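You operate a simulated robot arm through the tools that you are given. There is no shell and no other tool.

Carry out the task below with a simulated robot arm. There is one attempt and no reset: what you move stays moved.

JOB
Fit the spacer that the gauge arm shows into the pocket, then lay the green pane in the jig.
Fine: swing the arm aside; press the black gasket home and swing the blue bar across.
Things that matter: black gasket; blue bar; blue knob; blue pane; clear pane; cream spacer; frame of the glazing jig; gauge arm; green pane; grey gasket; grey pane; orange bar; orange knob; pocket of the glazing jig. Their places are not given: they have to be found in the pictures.

Only the result counts: the job must be done as asked and must still hold three seconds after the hand-in. Knocking over, shifting, dropping, spilling or breaking anything else fails it.

ROBOT AND FRAMES
A 7-joint arm with a four-finger gripper, fixed in place. Base frame: the origin is on the floor under the middle of its stand, x ahead of it, y to its left, z up. Units: mm, rad, N and s.
It reaches about 1223 mm from its shoulder. Its first joint turns from -1.204 to 3.002 rad. Payload 3.67 kg.
The TCP is the grasp point between the finger pads, 28 mm short of the fingertips. In the tool frame z runs along the fingers and y along their closing line. The gripper opens to 112 mm; its body begins 73 mm behind the TCP.
Orientation is told as [roll, pitch, yaw] about the base's x, y, z axes, in that order, counted from this pose: with the fingers straight down and closing along the base's y, the tool's x points along the base's -x, its y along +y and its z along -z.

CONTROLS
- The arm moves only by the tool move_arm. Its argument "moves" is text: rows parted by semicolons, each of 7 numbers parted by spaces: the turn, a rotation vector about the base's x, y, z in degrees, then the shift along the base's x, y, z in mm, then the opening, from 0 (shut) to 1 (fully open). In form: rx ry rz dx dy dz jaw; .... A call has 1 to 20 rows; each row is the pose to reach, as a shift and turn from the pose commanded when the call began. Each row takes 0.2 s and may step no farther than 50 mm and 0.15 rad from the row before; otherwise, or with a gripper value out of range, the whole call is refused. A pose out of reach is approached as far as the arm can. The call stops where the force on the tool passes 90 N (or 10 N more than at its start, if that is more) or the arm is blocked; 0.2 s more then pass. The fingers move at their own pace (about 102.5 mm/s each) and stop on an object; they squeeze with about 35 N. The grip force told is the motor's: it shows also when the fingers shut on nothing. Time passes only in rows, and 0.2 s behind the last, so rows that repeat a pose let the fingers close. It gives the time, the measured TCP pose, the force on the tool (base axes), the opening and the grip force at its end, in the units of the frame above (readings bear some noise), with the torque about the TCP (base axes, N m) and any sound that the robot's microphone picked up, and new pictures: "show" is both (left out), scene, wrist or none.
- Cameras (640 x 400 px; columns grow to the right, rows downward): "scene" is fixed at [401, 652.4, 1624.1]; the picture's right is [-0.90, -0.44, 0.00], its down [-0.32, 0.66, -0.67] and it looks along [0.30, -0.61, -0.74] (base axes); focal length 326 px, centre (320, 200). "wrist" rides on the gripper at [60, -18, -104] in the tool frame; the picture's right is [0.29, 0.96, 0.00], its down [-0.80, 0.24, -0.55] and it looks along [-0.53, 0.16, 0.83] (tool axes); focal length 234 px, centre (320, 200).
- move_column(by): slides the trunk up (or, below 0, down) by that many mm; the arm rides with it, the base frame stays. It gives what a move gives, with no picture.
- point_at(camera, pixels): for up to 12 pixels [column, row] of the newest picture of that camera ("zoom" is the newest enlarged one), the place [x, y, z] in the base frame of the surface seen there, good to about 3 mm. The clock stands still meanwhile.
- enlarge(camera, box): a new picture of the part [left, top, right, bottom] of that camera's present view, enlarged. The clock stands still meanwhile.
- hand_in(): hands the job in; it is judged then, once.

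Unless the task says otherwise, let go and move clear before handing in.

The tools are called after ">>>" by a JSON object that holds its "fn" and its "kwargs". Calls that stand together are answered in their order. move_arm: Moves the arm, as the interface text tells. Its arguments: {"type":"object","properties":{"moves":{"type":"string"},"show":{"type":"string","enum":["both","scene","wrist","none"]}},"required":["moves"]} The other tools are called the same way: move_column (by) moves the trunk up or down; point_at (camera, pixels) gives the place of the surface under pixels of a picture; enlarge (camera, box) takes an enlarged picture of a part of a camera's view; hand_in () hands the job in.

At the start:

```text
time_s: 0.0
tool_pos: [526.7, 112.2, 1235.2]
ee_rot: [0.0, -0.001, 0.001]
ft_force: [-0.6, 0.3, -0.1]
wrist_torque: [-0.04, 0.01, -0.01]
gripper_width: 112.1
gripper_force: 0.1
trunk travel left (down, up): [-700.0, 140.0]
```

scene: 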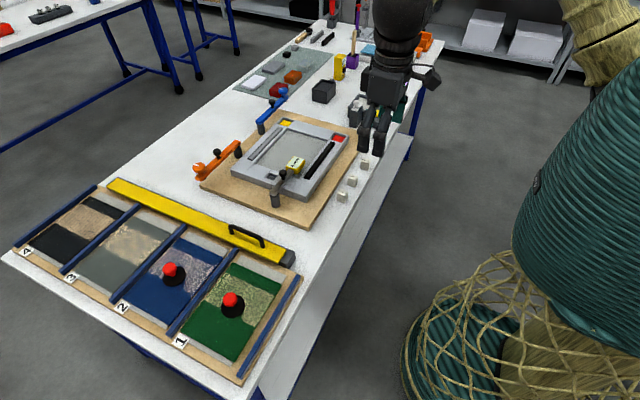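
wrist: 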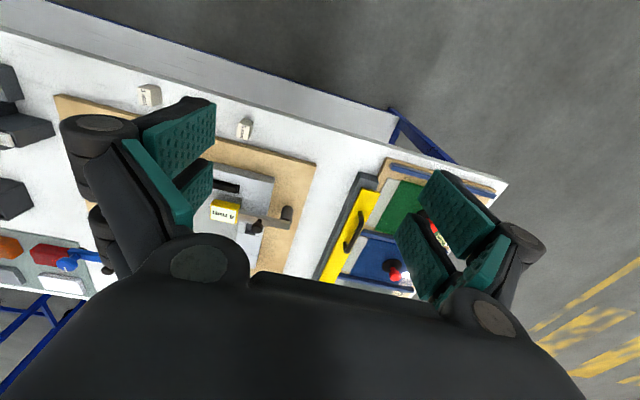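

The scene picture shows the jig near (290,160), panes at the lower left, and three small cream spacers near (345,190). I'll enlarge these regions before moving anything.

>>> {"fn": "enlarge", "kwargs": {"camera": "scene", "box": [190, 90, 370, 220]}}

>>> {"fn": "enlarge", "kwargs": {"camera": "scene", "box": [0, 170, 310, 390]}}

>>> {"fn": "enlarge", "kwargs": {"camera": "scene", "box": [230, 10, 440, 140]}}

>>> {"fn": "enlarge", "kwargs": {"camera": "wrist", "box": [180, 150, 320, 280]}}

```text
3.08 times, centred on (280, 155) of scene
```

zoom: 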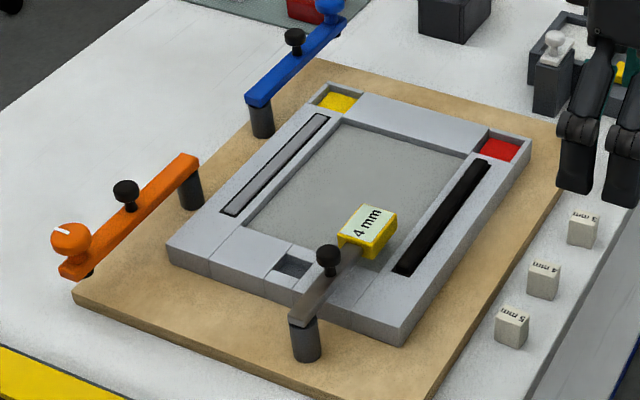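

```text
1.82 times, centred on (155, 280) of scene
```

zoom: 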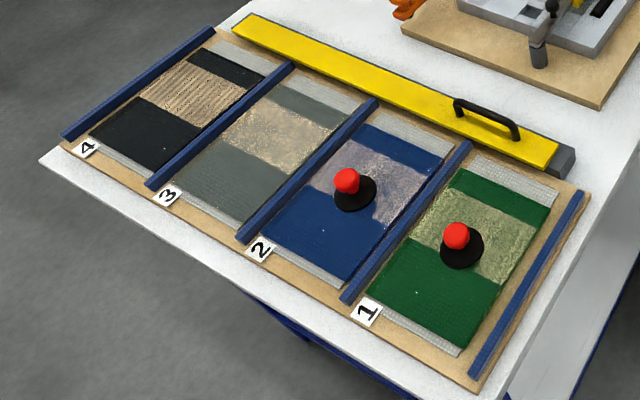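

```text
3.05 times, centred on (335, 75) of scene
```

zoom: 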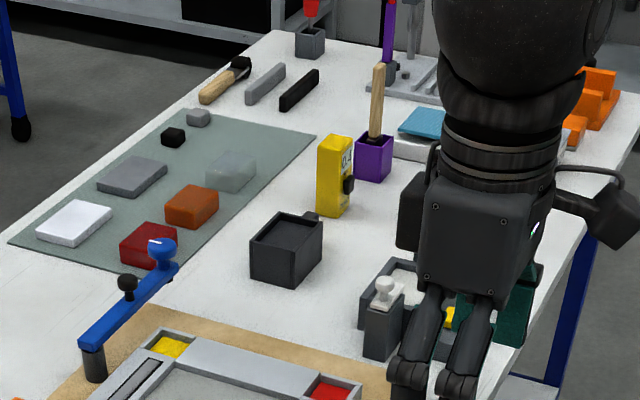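

```text
3.08 times, centred on (250, 215) of wrist
```

zoom: 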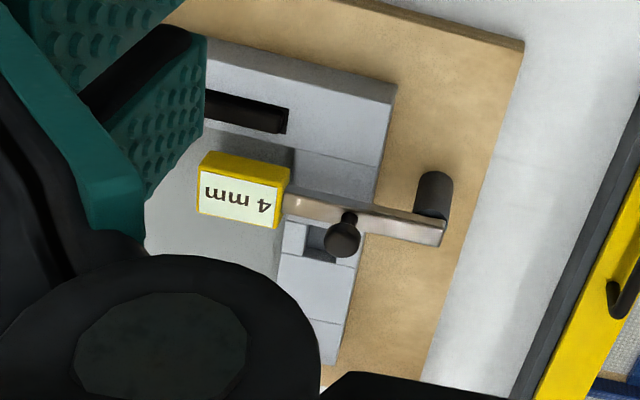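

The gauge arm reads "4 mm", and the middle cream block is marked "4 mm". I'll re-zoom on the jig to locate its parts.

>>> {"fn": "enlarge", "kwargs": {"camera": "scene", "box": [190, 90, 370, 220]}}

>>> {"fn": "point_at", "kwargs": {"camera": "zoom", "pixels": [[543, 266], [583, 217], [512, 313], [293, 264], [328, 252], [305, 325], [370, 225], [126, 185], [70, 235], [295, 37], [330, 5], [440, 215]]}}

>>> {"fn": "point_at", "kwargs": {"camera": "zoom", "pixels": [[275, 165], [337, 102], [500, 148], [360, 180], [168, 245], [403, 330], [328, 84], [530, 142], [262, 120], [188, 190], [480, 168], [402, 265]]}}

```text
3.08 times, centred on (280, 155) of scene
```

zoom: 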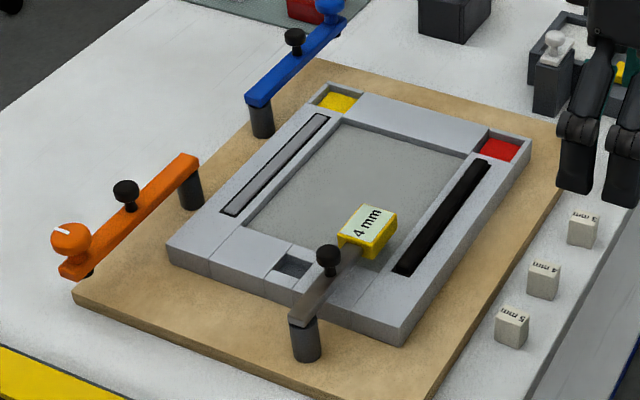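

```text
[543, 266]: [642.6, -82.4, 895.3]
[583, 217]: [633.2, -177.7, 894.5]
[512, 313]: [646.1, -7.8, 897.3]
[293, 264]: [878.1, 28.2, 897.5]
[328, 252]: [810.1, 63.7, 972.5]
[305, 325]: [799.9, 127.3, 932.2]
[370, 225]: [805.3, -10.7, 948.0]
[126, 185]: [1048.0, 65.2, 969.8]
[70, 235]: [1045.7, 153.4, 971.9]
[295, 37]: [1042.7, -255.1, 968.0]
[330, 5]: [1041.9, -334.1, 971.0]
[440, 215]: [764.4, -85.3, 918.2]
```

```text
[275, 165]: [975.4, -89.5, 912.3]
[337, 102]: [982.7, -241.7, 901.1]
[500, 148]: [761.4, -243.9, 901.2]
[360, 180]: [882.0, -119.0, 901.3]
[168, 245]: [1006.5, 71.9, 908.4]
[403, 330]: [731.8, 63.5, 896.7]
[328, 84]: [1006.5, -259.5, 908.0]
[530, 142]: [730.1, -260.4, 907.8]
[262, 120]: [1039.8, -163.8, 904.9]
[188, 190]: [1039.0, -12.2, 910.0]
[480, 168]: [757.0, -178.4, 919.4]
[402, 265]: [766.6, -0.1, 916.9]
```

The jig spans about x 730–1007 and y −260–72, with its top near z 908. Next I'll zoom on the pane rack, the bars and the spacers.

>>> {"fn": "enlarge", "kwargs": {"camera": "scene", "box": [160, 240, 310, 390]}}

>>> {"fn": "point_at", "kwargs": {"camera": "scene", "pixels": [[232, 299], [226, 311], [230, 350], [184, 326], [275, 290], [234, 268], [255, 280], [225, 345], [172, 268], [165, 300], [60, 240], [110, 260]]}}

>>> {"fn": "enlarge", "kwargs": {"camera": "scene", "box": [320, 150, 370, 210]}}

>>> {"fn": "enlarge", "kwargs": {"camera": "scene", "box": [255, 150, 325, 215]}}

```text
2.67 times, centred on (235, 315) of scene
```

zoom: 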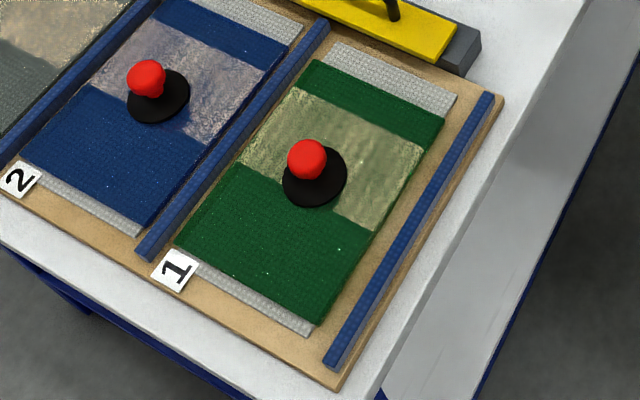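

```text
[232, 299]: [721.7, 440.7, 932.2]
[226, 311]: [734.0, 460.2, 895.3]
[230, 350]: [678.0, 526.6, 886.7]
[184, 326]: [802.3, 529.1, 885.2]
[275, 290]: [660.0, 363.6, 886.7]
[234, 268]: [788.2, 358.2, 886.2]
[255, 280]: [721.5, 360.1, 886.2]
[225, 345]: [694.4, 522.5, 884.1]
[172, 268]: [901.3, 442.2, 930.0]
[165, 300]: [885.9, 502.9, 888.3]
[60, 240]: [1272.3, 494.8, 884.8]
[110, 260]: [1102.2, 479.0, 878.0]
```

```text
6.67 times, centred on (345, 180) of scene
```

zoom: 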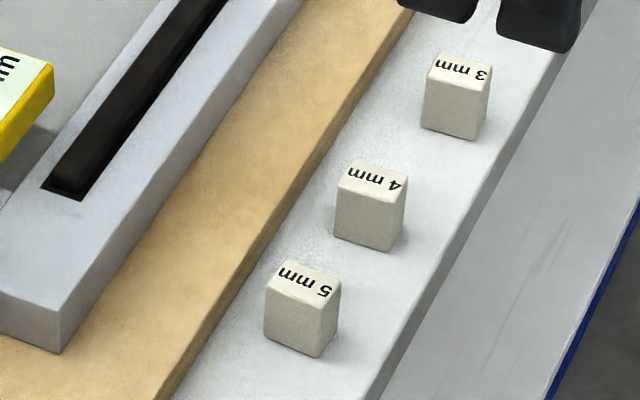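

```text
6.15 times, centred on (290, 182) of scene
```

zoom: 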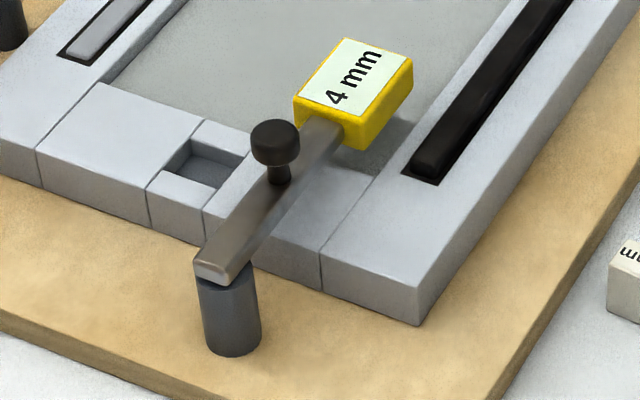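

The spacers read 3, 4 and 5 mm along the near edge, with 4 mm in the middle. I'll measure the corners of the spacer, pocket, bed and pane.

>>> {"fn": "enlarge", "kwargs": {"camera": "scene", "box": [320, 150, 370, 210]}}

>>> {"fn": "point_at", "kwargs": {"camera": "zoom", "pixels": [[342, 168], [356, 162], [408, 173], [398, 200], [338, 190], [388, 248], [335, 230], [420, 240], [370, 180], [600, 150], [250, 250], [330, 100]]}}

>>> {"fn": "enlarge", "kwargs": {"camera": "scene", "box": [255, 150, 325, 215]}}

>>> {"fn": "point_at", "kwargs": {"camera": "zoom", "pixels": [[190, 138], [244, 158], [218, 188], [166, 170], [205, 165], [204, 118], [252, 134], [148, 185], [203, 208], [105, 80], [120, 130], [90, 160]]}}

>>> {"fn": "point_at", "kwargs": {"camera": "zoom", "pixels": [[260, 130], [275, 145], [230, 250], [290, 180], [235, 340], [215, 270], [345, 105], [320, 40], [410, 60], [355, 140], [300, 115], [430, 160]]}}

```text
6.67 times, centred on (345, 180) of scene
```

zoom: 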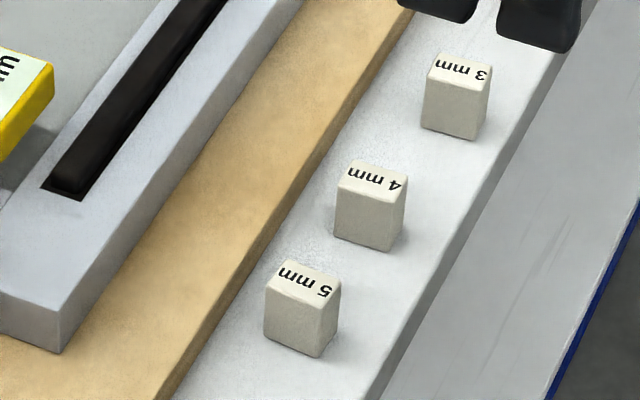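

```text
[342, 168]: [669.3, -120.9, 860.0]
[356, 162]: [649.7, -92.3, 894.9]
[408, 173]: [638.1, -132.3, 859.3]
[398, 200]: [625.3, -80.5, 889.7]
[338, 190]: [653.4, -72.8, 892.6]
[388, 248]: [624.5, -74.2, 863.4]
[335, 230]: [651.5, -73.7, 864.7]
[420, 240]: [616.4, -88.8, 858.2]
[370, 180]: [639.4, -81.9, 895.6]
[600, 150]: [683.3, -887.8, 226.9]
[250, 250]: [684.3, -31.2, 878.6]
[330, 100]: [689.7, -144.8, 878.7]
```

```text
6.15 times, centred on (290, 182) of scene
```

zoom: 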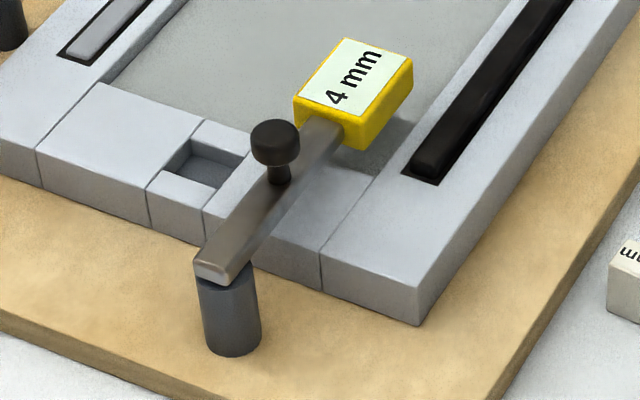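

```text
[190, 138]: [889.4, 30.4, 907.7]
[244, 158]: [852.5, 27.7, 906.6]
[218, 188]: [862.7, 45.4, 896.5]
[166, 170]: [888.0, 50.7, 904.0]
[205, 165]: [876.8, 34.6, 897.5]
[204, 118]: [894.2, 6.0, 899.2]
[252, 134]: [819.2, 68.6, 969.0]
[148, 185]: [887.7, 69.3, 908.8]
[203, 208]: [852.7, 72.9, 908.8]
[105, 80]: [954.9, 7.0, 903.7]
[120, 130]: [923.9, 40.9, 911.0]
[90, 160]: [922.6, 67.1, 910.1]
```

```text
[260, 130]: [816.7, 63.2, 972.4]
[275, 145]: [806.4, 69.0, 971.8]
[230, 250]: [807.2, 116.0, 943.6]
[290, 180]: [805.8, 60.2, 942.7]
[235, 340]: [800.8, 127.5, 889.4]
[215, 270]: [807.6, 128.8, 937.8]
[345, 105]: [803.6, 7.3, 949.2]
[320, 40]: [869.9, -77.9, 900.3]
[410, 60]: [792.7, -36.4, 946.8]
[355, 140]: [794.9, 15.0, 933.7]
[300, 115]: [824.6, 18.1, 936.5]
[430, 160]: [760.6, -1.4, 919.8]
```

The table is near z 859, the frame top near 909, the pocket is around (871, 40), and the 4 mm spacer is around (639, −82). I'll bring the open gripper over the jig for a closer wrist view.

>>> {"fn": "move_arm", "kwargs": {"moves": "0 0 0 33 -16 -19 1; 0 0 0 66 -32 -38 1; 0 0 0 100 -48 -57 1; 0 0 0 133 -64 -76 1; 0 0 0 166 -80 -95 1; 0 0 0 200 -96 -115 1; 0 0 0 233 -112 -135 1; 0 0 0 233 -112 -135 1", "show": "both"}}

```text
time_s: 1.8
tool_pos: [758.6, -1.1, 1102.2]
ee_rot: [0.001, 0.0, 0.001]
ft_force: [-0.8, -0.3, -0.2]
wrist_torque: [-0.04, -0.01, -0.01]
gripper_width: 111.8
gripper_force: 0.0
trunk travel left (down, up): [-700.0, 140.0]
```

scene: 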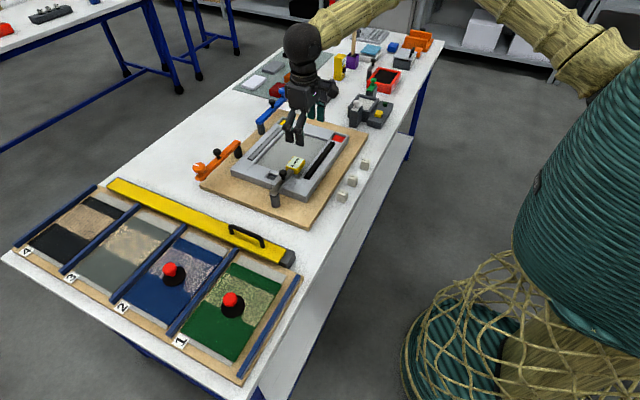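
wrist: 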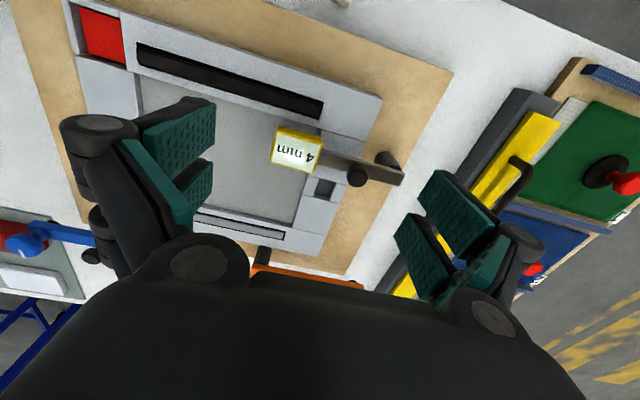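

The wrist view now shows the pocket at (325,188) and both gasket slots. I'll enlarge it and measure the pocket, bed and gaskets.

>>> {"fn": "enlarge", "kwargs": {"camera": "wrist", "box": [280, 140, 400, 215]}}

>>> {"fn": "point_at", "kwargs": {"camera": "wrist", "pixels": [[325, 188], [101, 37], [145, 65], [140, 110], [230, 80], [318, 112], [241, 228], [297, 222], [308, 160], [325, 143], [290, 235], [205, 215]]}}

```text
5.33 times, centred on (340, 178) of wrist
```

zoom: 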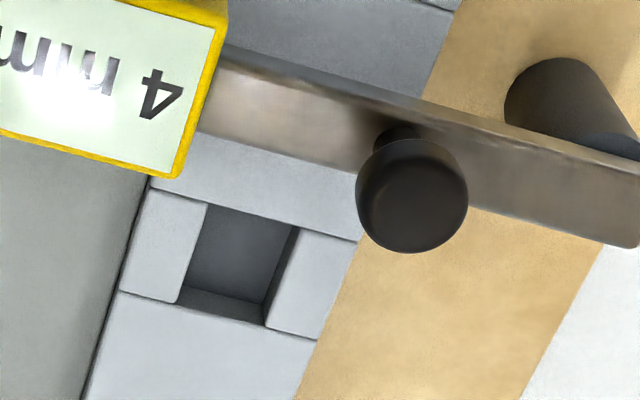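

```text
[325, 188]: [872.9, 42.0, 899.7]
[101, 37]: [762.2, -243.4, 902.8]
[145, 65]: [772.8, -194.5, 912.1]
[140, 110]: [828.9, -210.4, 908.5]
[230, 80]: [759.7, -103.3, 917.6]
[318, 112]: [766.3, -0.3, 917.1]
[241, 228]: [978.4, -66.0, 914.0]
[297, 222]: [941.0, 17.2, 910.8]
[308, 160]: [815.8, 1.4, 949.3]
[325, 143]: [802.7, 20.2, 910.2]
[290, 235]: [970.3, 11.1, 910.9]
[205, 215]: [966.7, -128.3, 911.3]
```

>>> {"fn": "point_at", "kwargs": {"camera": "zoom", "pixels": [[208, 205], [298, 232], [177, 302], [266, 325], [240, 250], [118, 290], [150, 185], [356, 242], [318, 338], [411, 195], [560, 110], [200, 295]]}}

>>> {"fn": "enlarge", "kwargs": {"camera": "wrist", "box": [80, 0, 340, 160]}}

>>> {"fn": "point_at", "kwargs": {"camera": "zoom", "pixels": [[137, 105], [145, 160], [600, 250], [590, 290], [150, 120], [590, 270], [370, 200], [150, 230], [140, 195], [560, 340], [250, 200], [450, 255]]}}

```text
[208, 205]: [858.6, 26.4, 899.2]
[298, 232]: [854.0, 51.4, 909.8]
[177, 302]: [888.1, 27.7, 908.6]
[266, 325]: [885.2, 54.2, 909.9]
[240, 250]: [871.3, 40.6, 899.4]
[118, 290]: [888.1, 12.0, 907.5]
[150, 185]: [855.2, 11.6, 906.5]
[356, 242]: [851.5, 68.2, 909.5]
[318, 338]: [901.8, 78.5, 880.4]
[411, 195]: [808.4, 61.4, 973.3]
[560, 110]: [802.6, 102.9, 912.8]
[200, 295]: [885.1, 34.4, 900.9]
```

```text
2.46 times, centred on (210, 80) of wrist
```

zoom: 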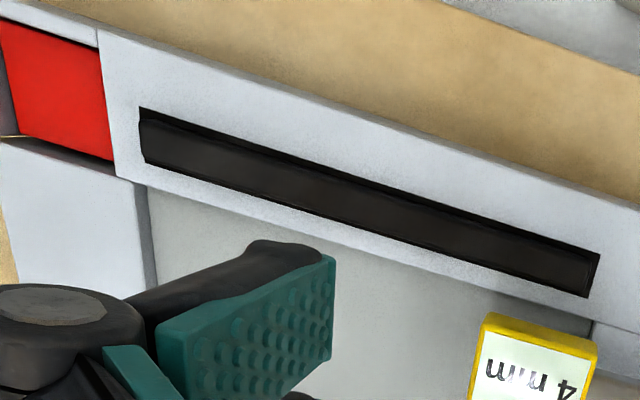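

```text
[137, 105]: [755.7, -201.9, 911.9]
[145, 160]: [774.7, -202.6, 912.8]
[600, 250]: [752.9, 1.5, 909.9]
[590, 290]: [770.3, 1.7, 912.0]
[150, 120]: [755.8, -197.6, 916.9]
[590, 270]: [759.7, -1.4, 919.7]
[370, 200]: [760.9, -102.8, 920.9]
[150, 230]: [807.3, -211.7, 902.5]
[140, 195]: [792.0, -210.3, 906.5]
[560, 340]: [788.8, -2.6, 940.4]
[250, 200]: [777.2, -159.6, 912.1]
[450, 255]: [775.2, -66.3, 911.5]
```

The pocket opening spans about x 856–887 and y 27–52. I'll move toward the spacers to look at the 4 mm one from above.

>>> {"fn": "move_arm", "kwargs": {"moves": "0 0 0 -40 -22 -10 1; 0 0 0 -80 -45 -30 1; 0 0 0 -120 -67 -60 1; 0 0 0 -150 -85 -80 1; 0 0 0 -160 -90 -100 1; 0 0 0 -160 -90 -100 1", "show": "wrist"}}

```text
refused: row 2 steps farther than a row can; nothing moved
```

>>> {"fn": "move_arm", "kwargs": {"moves": "0 0 0 -36 -20 -10 1; 0 0 0 -72 -40 -30 1; 0 0 0 -106 -60 -50 1; 0 0 0 -138 -78 -74 1; 0 0 0 -160 -90 -100 1; 0 0 0 -160 -90 -100 1", "show": "wrist"}}

```text
time_s: 3.2
tool_pos: [598.4, -92.1, 1002.0]
ee_rot: [-0.001, 0.0, 0.0]
ft_force: [-0.9, -0.1, 0.3]
wrist_torque: [-0.02, 0.0, 0.01]
gripper_width: 111.9
gripper_force: 0.1
trunk travel left (down, up): [-700.0, 140.0]
```

wrist: 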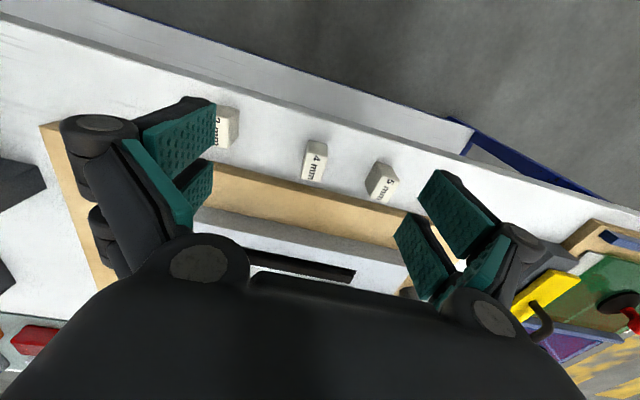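

>>> {"fn": "enlarge", "kwargs": {"camera": "wrist", "box": [280, 130, 360, 190]}}

>>> {"fn": "point_at", "kwargs": {"camera": "zoom", "pixels": [[180, 120], [365, 130], [175, 290], [320, 80], [250, 150], [270, 350], [220, 100], [300, 200], [240, 300], [350, 240], [160, 200], [400, 380]]}}

```text
6.67 times, centred on (320, 160) of wrist
```

zoom: 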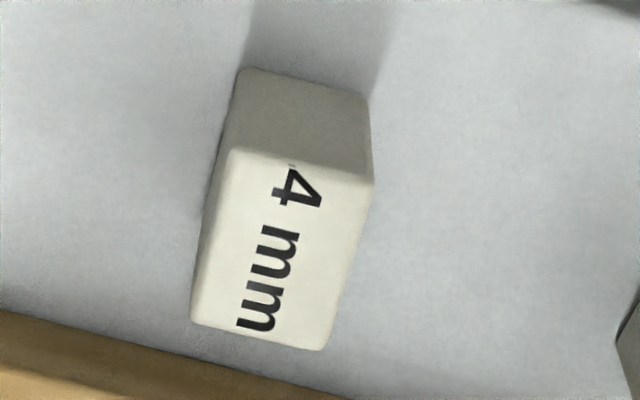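

```text
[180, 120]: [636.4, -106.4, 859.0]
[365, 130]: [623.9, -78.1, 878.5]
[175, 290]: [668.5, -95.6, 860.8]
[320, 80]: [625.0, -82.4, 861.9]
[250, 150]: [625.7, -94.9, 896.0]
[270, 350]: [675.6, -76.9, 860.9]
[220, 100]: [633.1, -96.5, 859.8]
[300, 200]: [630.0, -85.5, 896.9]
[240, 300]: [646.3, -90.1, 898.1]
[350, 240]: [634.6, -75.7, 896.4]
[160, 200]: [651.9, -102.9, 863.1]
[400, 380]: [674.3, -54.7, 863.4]
```

>>> {"fn": "point_at", "kwargs": {"camera": "zoom", "pixels": [[238, 152], [366, 185], [322, 345], [196, 320], [280, 250], [345, 270], [217, 240], [302, 170], [258, 330]]}}

```text
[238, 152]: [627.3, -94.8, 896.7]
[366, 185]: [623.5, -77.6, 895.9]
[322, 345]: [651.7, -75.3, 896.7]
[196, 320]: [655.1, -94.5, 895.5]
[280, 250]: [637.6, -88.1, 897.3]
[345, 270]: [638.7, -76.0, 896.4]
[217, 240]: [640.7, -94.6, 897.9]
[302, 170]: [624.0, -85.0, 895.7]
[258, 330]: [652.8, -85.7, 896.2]
```

The 4 mm spacer is centred near (639, −85.5) with its top at 897, so it is roughly 30×20×37 mm. I'll hover just above it with the jaws partly closed so they clear the neighbouring spacers.

>>> {"fn": "move_arm", "kwargs": {"moves": "0 0 0 20 3 -10 0.45; 0 0 0 40 5 -30 0.45; 0 0 0 40 5 -60 0.45; 0 0 0 40 5 -60 0.45; 0 0 0 40 5 -60 0.45", "show": "both"}}

```text
time_s: 4.4
tool_pos: [640.0, -86.2, 942.2]
ee_rot: [0.002, 0.0, 0.0]
ft_force: [-0.5, 0.1, 0.2]
wrist_torque: [0.0, 0.02, 0.03]
gripper_width: 50.4
gripper_force: 0.2
trunk travel left (down, up): [-700.0, 140.0]
```

scene: 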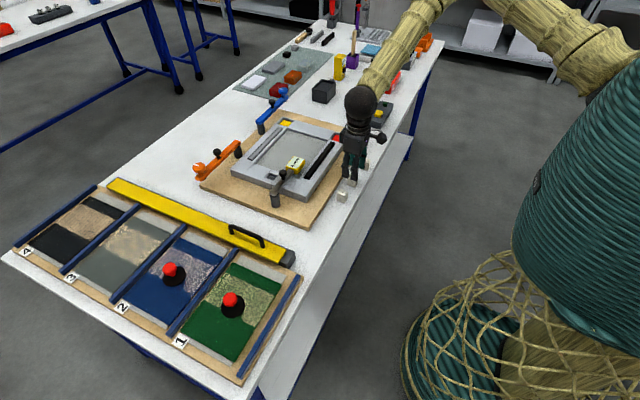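
wrist: 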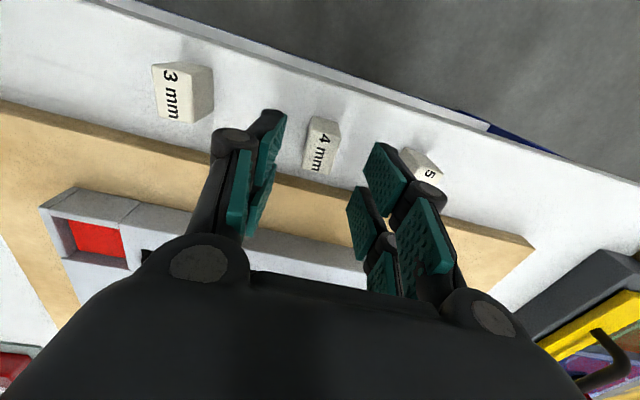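

The spacer sits between the finger pads at (320,145). I'll zoom in to check how the pads line up before going down.

>>> {"fn": "enlarge", "kwargs": {"camera": "wrist", "box": [200, 90, 460, 300]}}

>>> {"fn": "enlarge", "kwargs": {"camera": "scene", "box": [310, 80, 400, 210]}}

```text
1.90 times, centred on (330, 195) of wrist
```

zoom: 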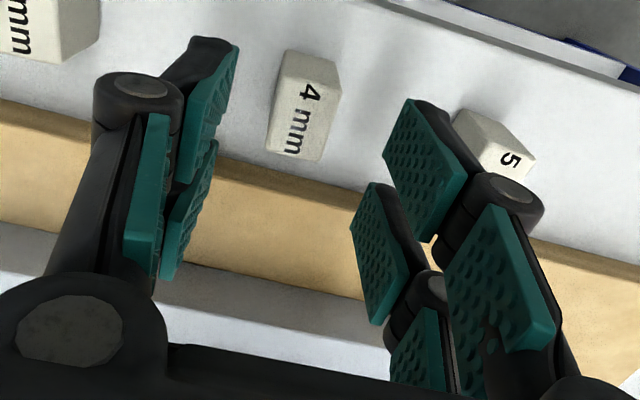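

```text
3.08 times, centred on (355, 145) of scene
```

zoom: 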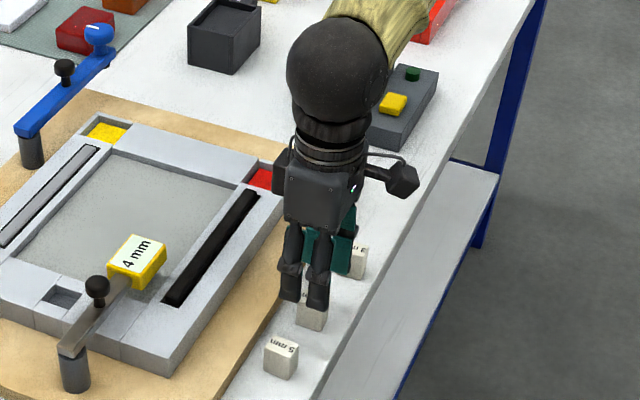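

>>> {"fn": "point_at", "kwargs": {"camera": "wrist", "pixels": [[388, 180], [361, 221], [375, 145], [371, 170], [400, 185], [352, 195], [374, 225], [358, 255], [272, 118], [259, 165]]}}

```text
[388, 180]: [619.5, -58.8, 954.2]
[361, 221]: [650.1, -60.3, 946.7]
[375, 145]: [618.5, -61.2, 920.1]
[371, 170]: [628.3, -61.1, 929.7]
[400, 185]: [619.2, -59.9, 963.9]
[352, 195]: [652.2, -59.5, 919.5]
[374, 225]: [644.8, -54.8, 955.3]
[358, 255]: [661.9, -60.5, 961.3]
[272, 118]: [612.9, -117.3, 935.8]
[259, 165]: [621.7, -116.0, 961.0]
```

The two fingers straddle the spacer evenly in x, from about 612 to 665. I'll go down and close on it.

>>> {"fn": "move_arm", "kwargs": {"moves": "0 0 0 0 0 -20 0.45; 0 0 0 0 0 -38 0.45; 0 0 0 0 0 -38 0.45; 0 0 0 0 0 -38 0; 0 0 0 0 0 -38 0; 0 0 0 0 0 -38 0; 0 0 0 0 0 -38 0", "show": "both"}}

```text
time_s: 6.0
tool_pos: [640.1, -87.5, 902.6]
ee_rot: [0.001, 0.0, 0.0]
ft_force: [-0.6, 0.0, 0.4]
wrist_torque: [0.01, -0.01, -0.01]
gripper_width: 21.1
gripper_force: 35.3
trunk travel left (down, up): [-700.0, 140.0]
```

scene: 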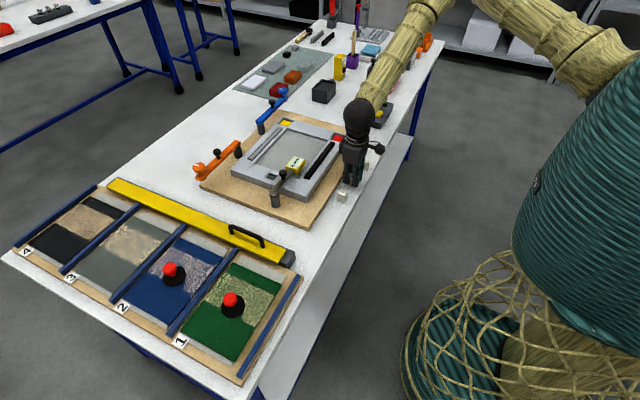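
wrist: 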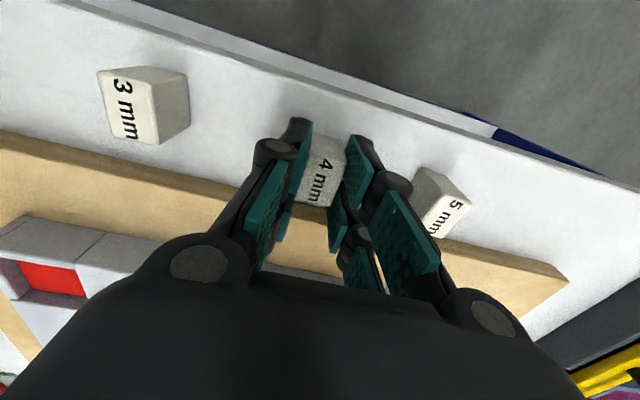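

The grip holds at 21.1 mm and 35 N. I'll lift the spacer and carry it over the pocket.

>>> {"fn": "move_arm", "kwargs": {"moves": "0 0 0 0 0 -0 0; 0 0 0 0 0 30 0; 0 0 0 0 0 70 0; 0 0 0 0 0 115 0; 0 0 0 0 0 138 0; 0 0 0 39 21 138 0; 0 0 0 78 42 138 0; 0 0 0 117 63 138 0; 0 0 0 156 84 138 0; 0 0 0 195 105 138 0; 0 0 0 231 126 138 0; 0 0 0 231 126 138 0", "show": "both"}}

```text
time_s: 8.6
tool_pos: [870.4, 38.3, 1042.4]
ee_rot: [0.001, 0.0, -0.002]
ft_force: [0.0, -0.2, 0.0]
wrist_torque: [0.06, 0.01, 0.01]
gripper_width: 20.9
gripper_force: 34.9
trunk travel left (down, up): [-700.0, 140.0]
```

scene: 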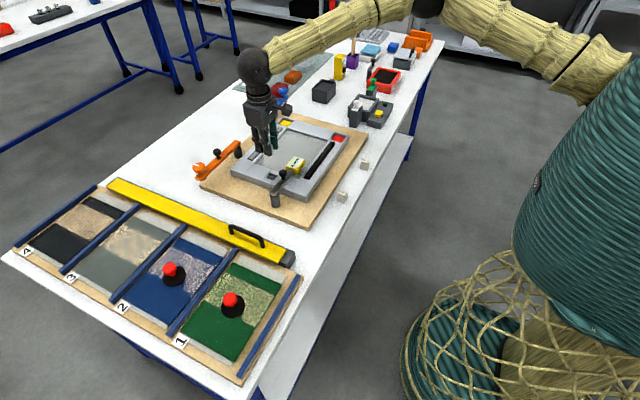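
wrist: 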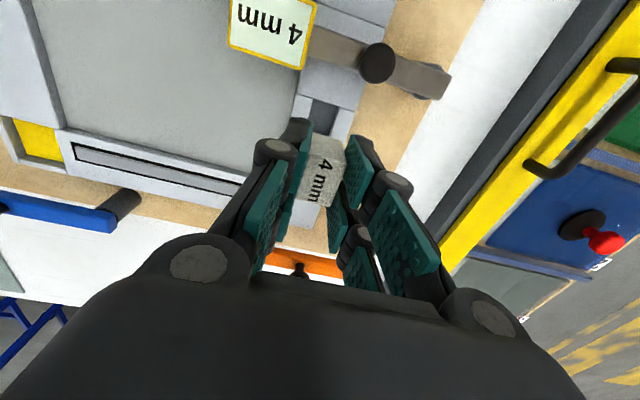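

The spacer is in the hand over the pocket. I'll check its place in the grip and re-measure the pocket edge.

>>> {"fn": "enlarge", "kwargs": {"camera": "wrist", "box": [280, 80, 380, 220]}}

>>> {"fn": "enlarge", "kwargs": {"camera": "scene", "box": [235, 110, 315, 200]}}

>>> {"fn": "enlarge", "kwargs": {"camera": "wrist", "box": [300, 80, 360, 215]}}

```text
2.86 times, centred on (330, 150) of wrist
```

zoom: 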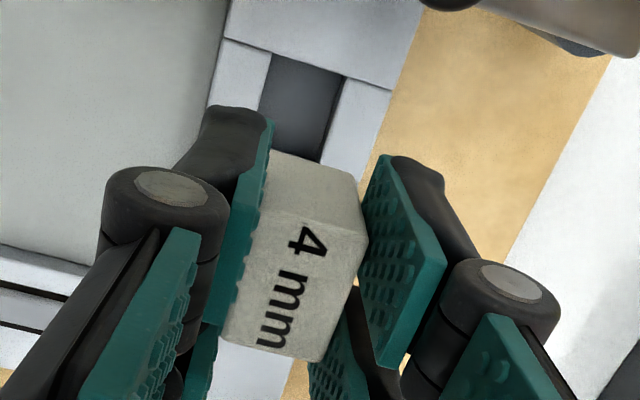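

```text
4.44 times, centred on (275, 155) of scene
```

zoom: 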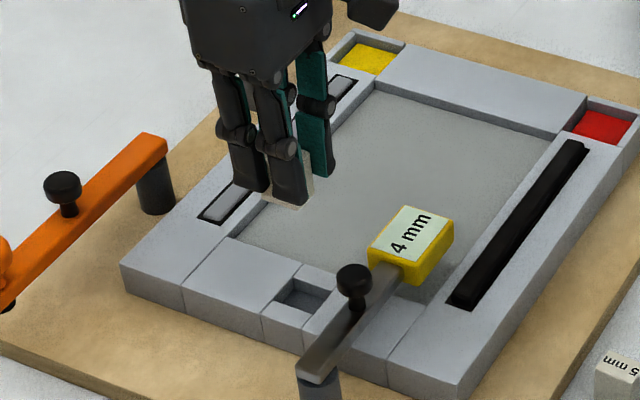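

```text
2.96 times, centred on (330, 148) of wrist
```

zoom: 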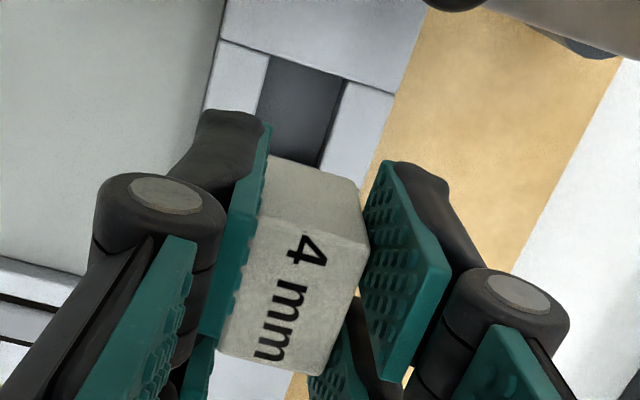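

>>> {"fn": "point_at", "kwargs": {"camera": "zoom", "pixels": [[262, 218], [362, 245], [322, 370], [225, 350], [290, 300], [268, 58], [346, 82], [263, 85], [330, 140], [300, 100], [258, 60], [355, 85]]}}

>>> {"fn": "enlarge", "kwargs": {"camera": "scene", "box": [275, 160, 325, 200]}}

>>> {"fn": "point_at", "kwargs": {"camera": "zoom", "pixels": [[100, 125], [110, 130], [60, 150], [80, 130], [200, 130], [130, 150], [150, 170], [40, 170], [70, 160], [110, 90], [90, 110], [30, 150]]}}

```text
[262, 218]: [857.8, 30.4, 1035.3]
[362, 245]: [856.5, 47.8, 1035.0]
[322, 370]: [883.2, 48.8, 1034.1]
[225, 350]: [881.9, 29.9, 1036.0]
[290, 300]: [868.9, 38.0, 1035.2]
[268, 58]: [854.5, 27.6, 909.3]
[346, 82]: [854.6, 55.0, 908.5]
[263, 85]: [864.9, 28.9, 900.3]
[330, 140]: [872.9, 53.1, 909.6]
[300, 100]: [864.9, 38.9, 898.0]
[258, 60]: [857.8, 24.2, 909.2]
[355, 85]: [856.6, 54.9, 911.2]
```

```text
10.00 times, centred on (300, 180) of scene
```

zoom: 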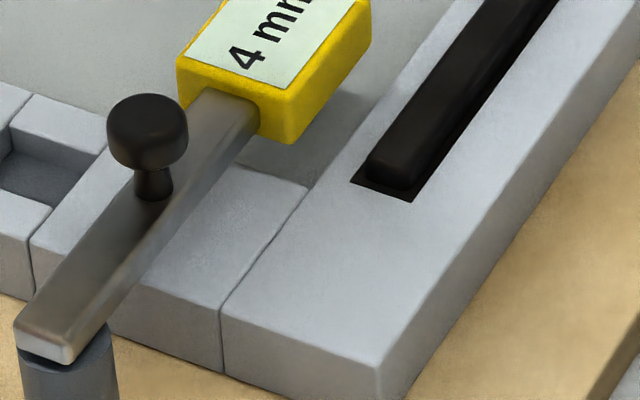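

```text
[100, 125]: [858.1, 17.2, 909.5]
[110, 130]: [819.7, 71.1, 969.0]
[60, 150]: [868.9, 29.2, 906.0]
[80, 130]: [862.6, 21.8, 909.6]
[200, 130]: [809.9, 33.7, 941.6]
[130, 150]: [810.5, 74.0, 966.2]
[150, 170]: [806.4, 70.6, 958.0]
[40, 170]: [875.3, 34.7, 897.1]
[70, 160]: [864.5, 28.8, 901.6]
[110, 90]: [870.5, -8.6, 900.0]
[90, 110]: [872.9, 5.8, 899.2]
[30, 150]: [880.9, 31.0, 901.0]
```

The spacer is centred near (870, 39) in the hand and the pocket near (871.2, 40.3). I'll go down to just above the frame top and look again.

>>> {"fn": "move_arm", "kwargs": {"moves": "0 0 0 1 1.3 -40 0; 0 0 0 1 1.3 -70 0; 0 0 0 1 1.3 -82 0; 0 0 0 1 1.3 -82 0", "show": "both"}}

>>> {"fn": "enlarge", "kwargs": {"camera": "wrist", "box": [280, 80, 380, 220]}}

>>> {"fn": "enlarge", "kwargs": {"camera": "scene", "box": [235, 120, 315, 210]}}

```text
time_s: 9.6
tool_pos: [871.5, 41.9, 957.4]
ee_rot: [0.0, 0.0, 0.0]
ft_force: [-0.9, 0.3, -0.1]
wrist_torque: [-0.01, -0.02, 0.02]
gripper_width: 21.0
gripper_force: 35.2
trunk travel left (down, up): [-700.0, 140.0]
```

scene: 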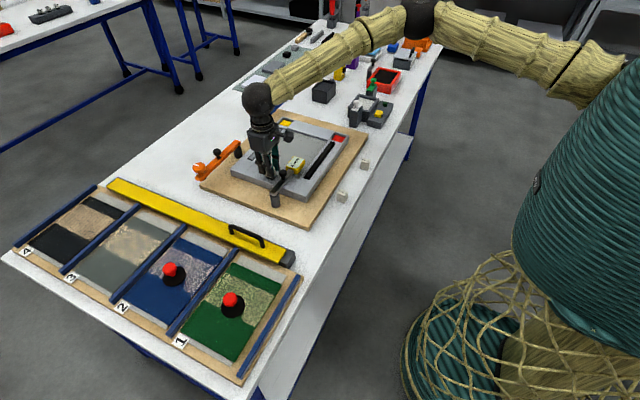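
wrist: 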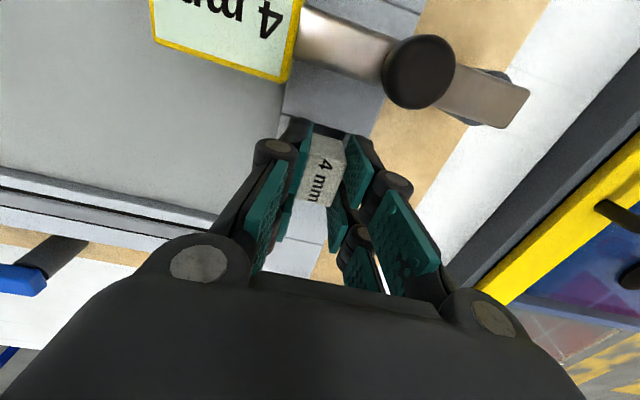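

```text
2.86 times, centred on (330, 150) of wrist
```

zoom: 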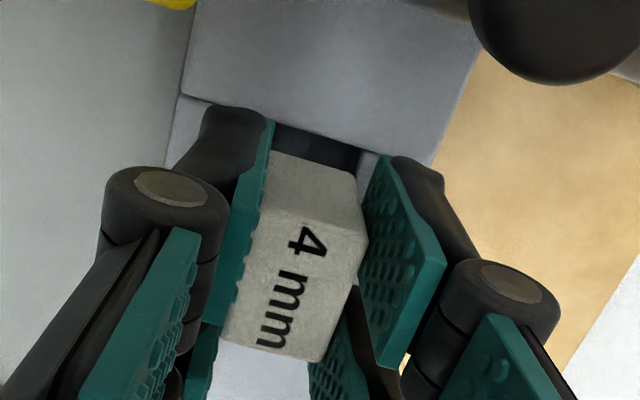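

```text
4.44 times, centred on (275, 165) of scene
```

zoom: 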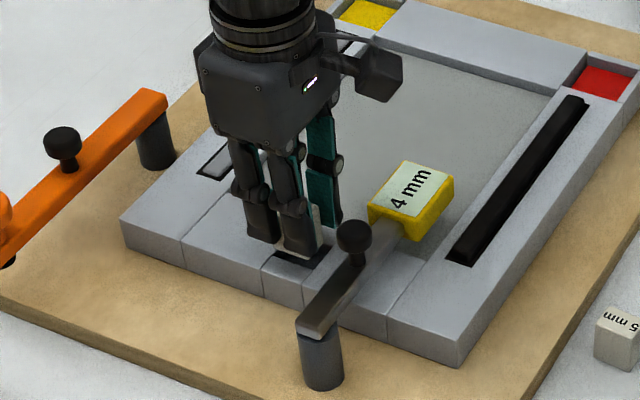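

>>> {"fn": "enlarge", "kwargs": {"camera": "wrist", "box": [305, 110, 360, 155]}}

>>> {"fn": "enlarge", "kwargs": {"camera": "scene", "box": [262, 165, 312, 195]}}

```text
8.89 times, centred on (332, 132) of wrist
```

zoom: 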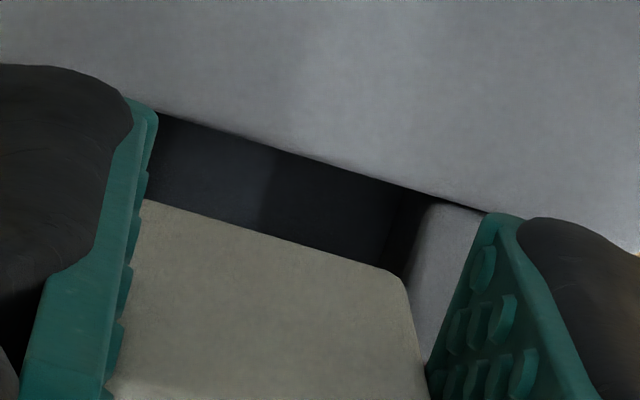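

```text
12.80 times, centred on (287, 180) of scene
```

zoom: 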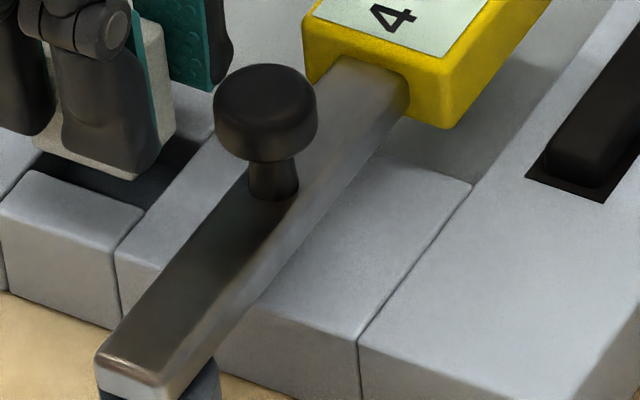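

>>> {"fn": "point_at", "kwargs": {"camera": "zoom", "pixels": [[62, 150], [130, 178], [165, 150], [100, 190], [190, 160], [35, 170], [145, 212], [215, 135], [70, 185], [150, 190], [10, 200], [155, 100]]}}

>>> {"fn": "enlarge", "kwargs": {"camera": "wrist", "box": [305, 110, 360, 155]}}

>>> {"fn": "point_at", "kwargs": {"camera": "zoom", "pixels": [[160, 208], [390, 280], [280, 245], [170, 115], [425, 195], [300, 155], [380, 340], [160, 300], [450, 240], [405, 250], [330, 220], [200, 190]]}}

```text
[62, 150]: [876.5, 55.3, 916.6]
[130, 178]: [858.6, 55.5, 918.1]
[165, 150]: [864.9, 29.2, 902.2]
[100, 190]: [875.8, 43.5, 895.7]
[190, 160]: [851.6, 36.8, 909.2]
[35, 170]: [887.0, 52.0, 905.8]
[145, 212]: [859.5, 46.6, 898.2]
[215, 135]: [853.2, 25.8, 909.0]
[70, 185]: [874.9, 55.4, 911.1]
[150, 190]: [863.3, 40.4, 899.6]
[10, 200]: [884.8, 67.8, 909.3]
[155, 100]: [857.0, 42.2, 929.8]
```

```text
8.89 times, centred on (332, 132) of wrist
```

zoom: 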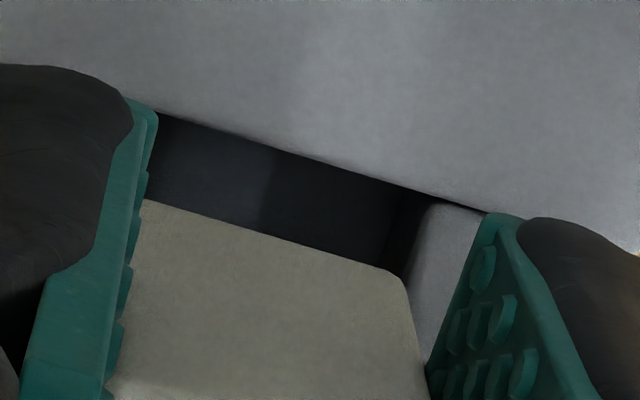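

```text
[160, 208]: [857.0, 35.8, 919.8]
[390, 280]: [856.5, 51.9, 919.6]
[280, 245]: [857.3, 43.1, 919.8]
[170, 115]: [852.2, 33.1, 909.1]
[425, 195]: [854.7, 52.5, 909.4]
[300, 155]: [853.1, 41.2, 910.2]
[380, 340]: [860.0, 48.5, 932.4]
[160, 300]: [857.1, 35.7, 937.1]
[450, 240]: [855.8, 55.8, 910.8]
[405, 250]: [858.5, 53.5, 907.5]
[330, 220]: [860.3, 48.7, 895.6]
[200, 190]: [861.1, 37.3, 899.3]
```

The spacer's lower front edge reads about (857, 31–52, 918), so it sits roughly 1.6 mm too far in +y. I'll correct that, lower in small steps and watch the force.

>>> {"fn": "move_arm", "kwargs": {"moves": "0 0 0 -0.3 -1.6 0 0; 0 0 0 -0.3 -1.6 -3 0; 0 0 0 -0.3 -1.6 -6 0; 0 0 0 -0.3 -1.6 -8 0; 0 0 0 -0.3 -1.6 -8 0", "show": "wrist"}}

>>> {"fn": "enlarge", "kwargs": {"camera": "wrist", "box": [305, 110, 360, 155]}}

>>> {"fn": "enlarge", "kwargs": {"camera": "scene", "box": [252, 150, 302, 195]}}

```text
time_s: 10.8
tool_pos: [870.5, 39.1, 950.1]
ee_rot: [0.001, 0.001, 0.0]
ft_force: [-1.4, 0.2, 0.4]
wrist_torque: [-0.02, -0.04, 0.02]
gripper_width: 21.2
gripper_force: 34.6
trunk travel left (down, up): [-700.0, 140.0]
```

wrist: 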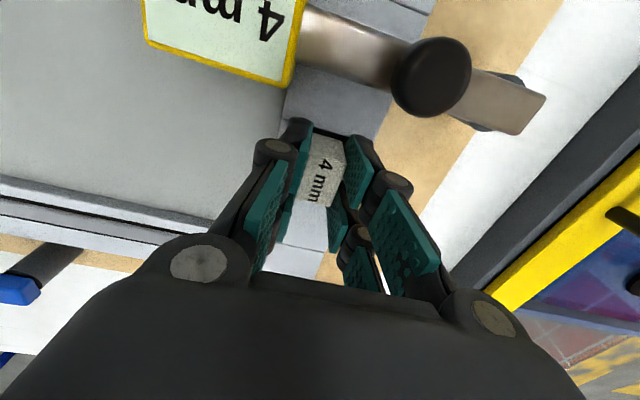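

```text
8.89 times, centred on (332, 132) of wrist
```

zoom: 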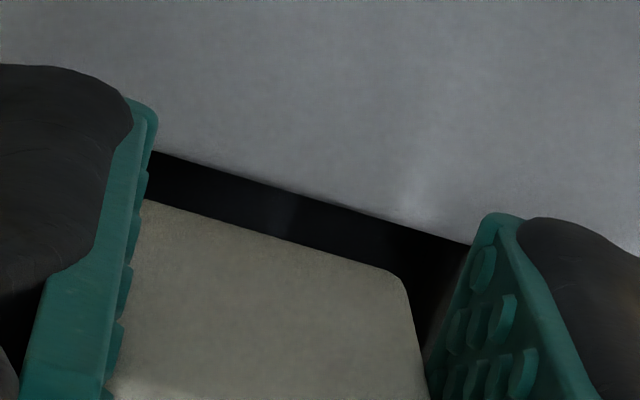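

```text
8.89 times, centred on (277, 172) of scene
```

zoom: 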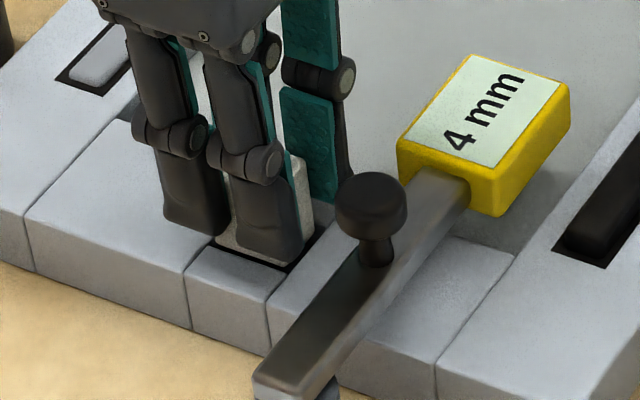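

There is no contact yet (Fz 0.4 N) and the gaps look even. I'll keep going down in small steps.

>>> {"fn": "move_arm", "kwargs": {"moves": "0 0 0 0 0 -2 0; 0 0 0 0 0 -4 0; 0 0 0 0 0 -5 0; 0 0 0 0 0 -5 0", "show": "wrist"}}

>>> {"fn": "enlarge", "kwargs": {"camera": "scene", "box": [252, 150, 302, 195]}}

```text
time_s: 11.8
tool_pos: [870.4, 39.4, 943.4]
ee_rot: [-0.001, -0.001, -0.001]
ft_force: [0.2, -0.3, -0.7]
wrist_torque: [-0.04, 0.01, 0.0]
gripper_width: 21.3
gripper_force: 35.1
trunk travel left (down, up): [-700.0, 140.0]
```

wrist: 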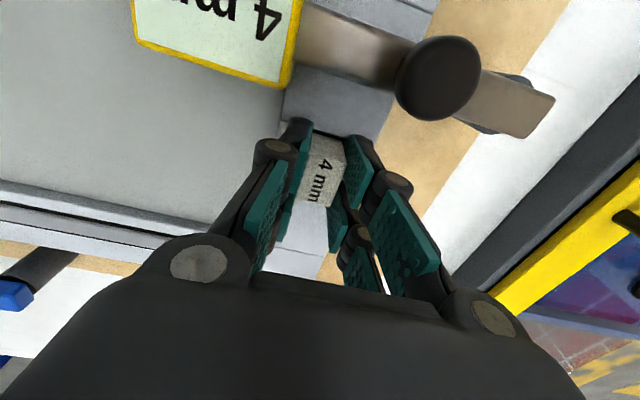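

```text
8.89 times, centred on (277, 172) of scene
```

zoom: 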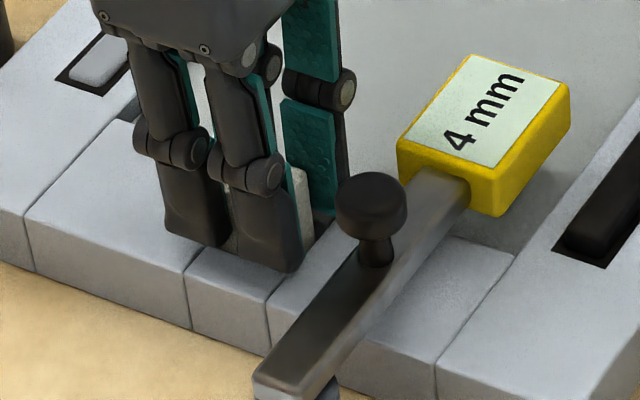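

No contact yet; the spacer is inside the pocket. I'll lower a few more millimetres to find the floor.

>>> {"fn": "move_arm", "kwargs": {"moves": "0 0 0 0 0 -1 0; 0 0 0 0 0 -2 0; 0 0 0 0 0 -3 0; 0 0 0 0 0 -3 0", "show": "wrist"}}

>>> {"fn": "enlarge", "kwargs": {"camera": "scene", "box": [252, 150, 302, 195]}}

```text
time_s: 12.8
tool_pos: [871.8, 40.6, 941.3]
ee_rot: [0.001, 0.0, 0.0]
ft_force: [0.4, 0.2, 0.5]
wrist_torque: [-0.04, 0.02, 0.0]
gripper_width: 20.8
gripper_force: 34.9
trunk travel left (down, up): [-700.0, 140.0]
```

wrist: 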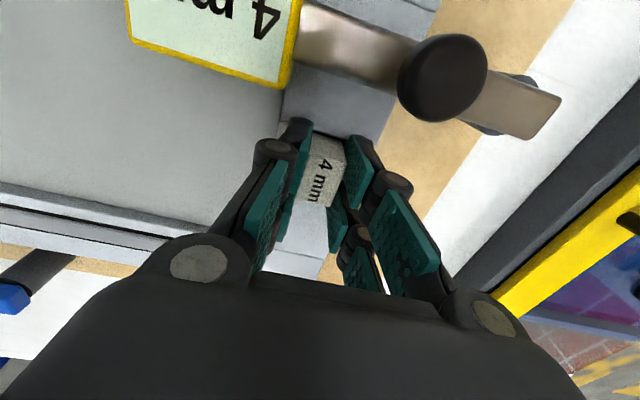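

```text
8.89 times, centred on (277, 172) of scene
```

zoom: 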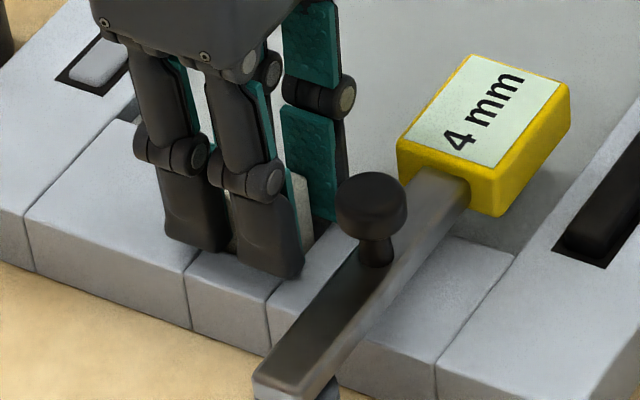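

>>> {"fn": "move_arm", "kwargs": {"moves": "0 0 0 0 0 -1 0; 0 0 0 0 0 -1 0; 0 0 0 0 0 -2 0; 0 0 0 0 0 -2 0", "show": "none"}}

```text
time_s: 13.8
tool_pos: [871.4, 40.6, 941.2]
ee_rot: [-0.001, -0.001, 0.001]
ft_force: [1.7, 0.5, 5.9]
wrist_torque: [0.01, 0.01, -0.02]
gripper_width: 21.0
gripper_force: 35.0
trunk travel left (down, up): [-700.0, 140.0]
```

Fz rose to 5.9 N, so the spacer is on the pocket floor. I'll release and rise to look.

>>> {"fn": "move_arm", "kwargs": {"moves": "0 0 0 0 0 0 0.4; 0 0 0 0 0 0 0.4; 0 0 0 0 0 15 0.4; 0 0 0 0 0 50 0.4; 0 0 0 0 0 95 0.4; 0 0 0 -20 -10 120 0.4; 0 0 0 -20 -10 120 0.4", "show": "both"}}

>>> {"fn": "enlarge", "kwargs": {"camera": "wrist", "box": [280, 80, 380, 220]}}

>>> {"fn": "enlarge", "kwargs": {"camera": "scene", "box": [252, 150, 322, 205]}}

```text
time_s: 15.4
tool_pos: [850.2, 31.0, 1059.9]
ee_rot: [0.001, 0.002, -0.001]
ft_force: [-0.4, -0.2, -0.8]
wrist_torque: [-0.02, 0.06, -0.05]
gripper_width: 44.9
gripper_force: 0.1
trunk travel left (down, up): [-700.0, 140.0]
```

scene: 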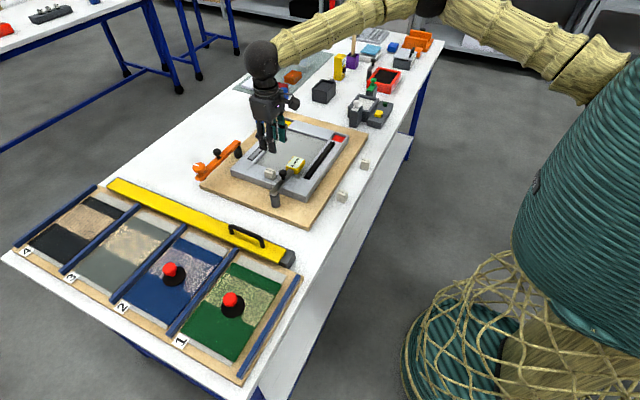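
wrist: 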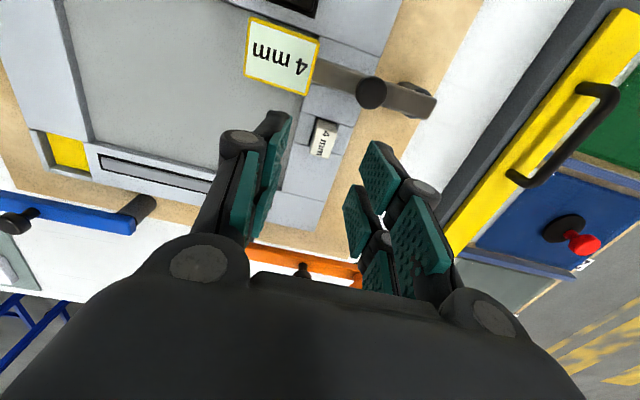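

```text
2.86 times, centred on (330, 150) of wrist
```

zoom: 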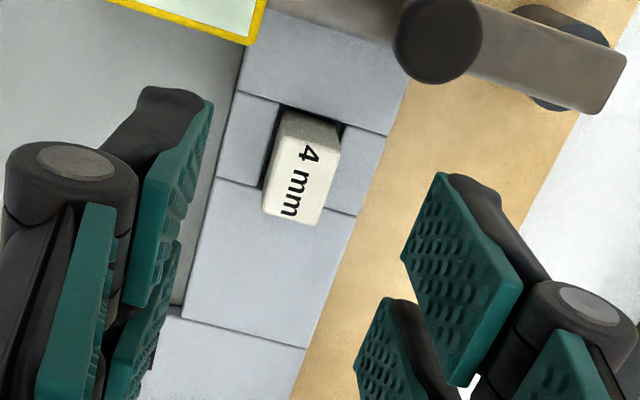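

```text
7.27 times, centred on (287, 178) of scene
```

zoom: 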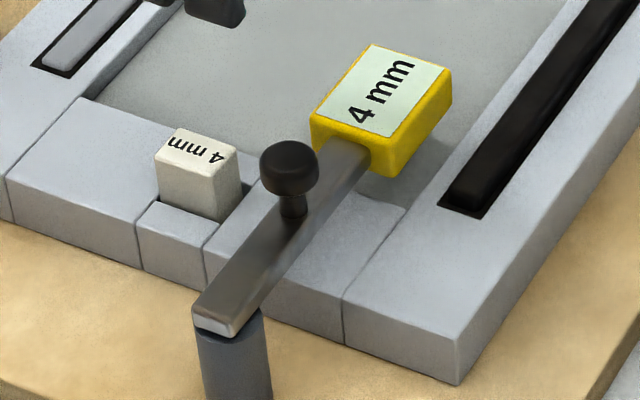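

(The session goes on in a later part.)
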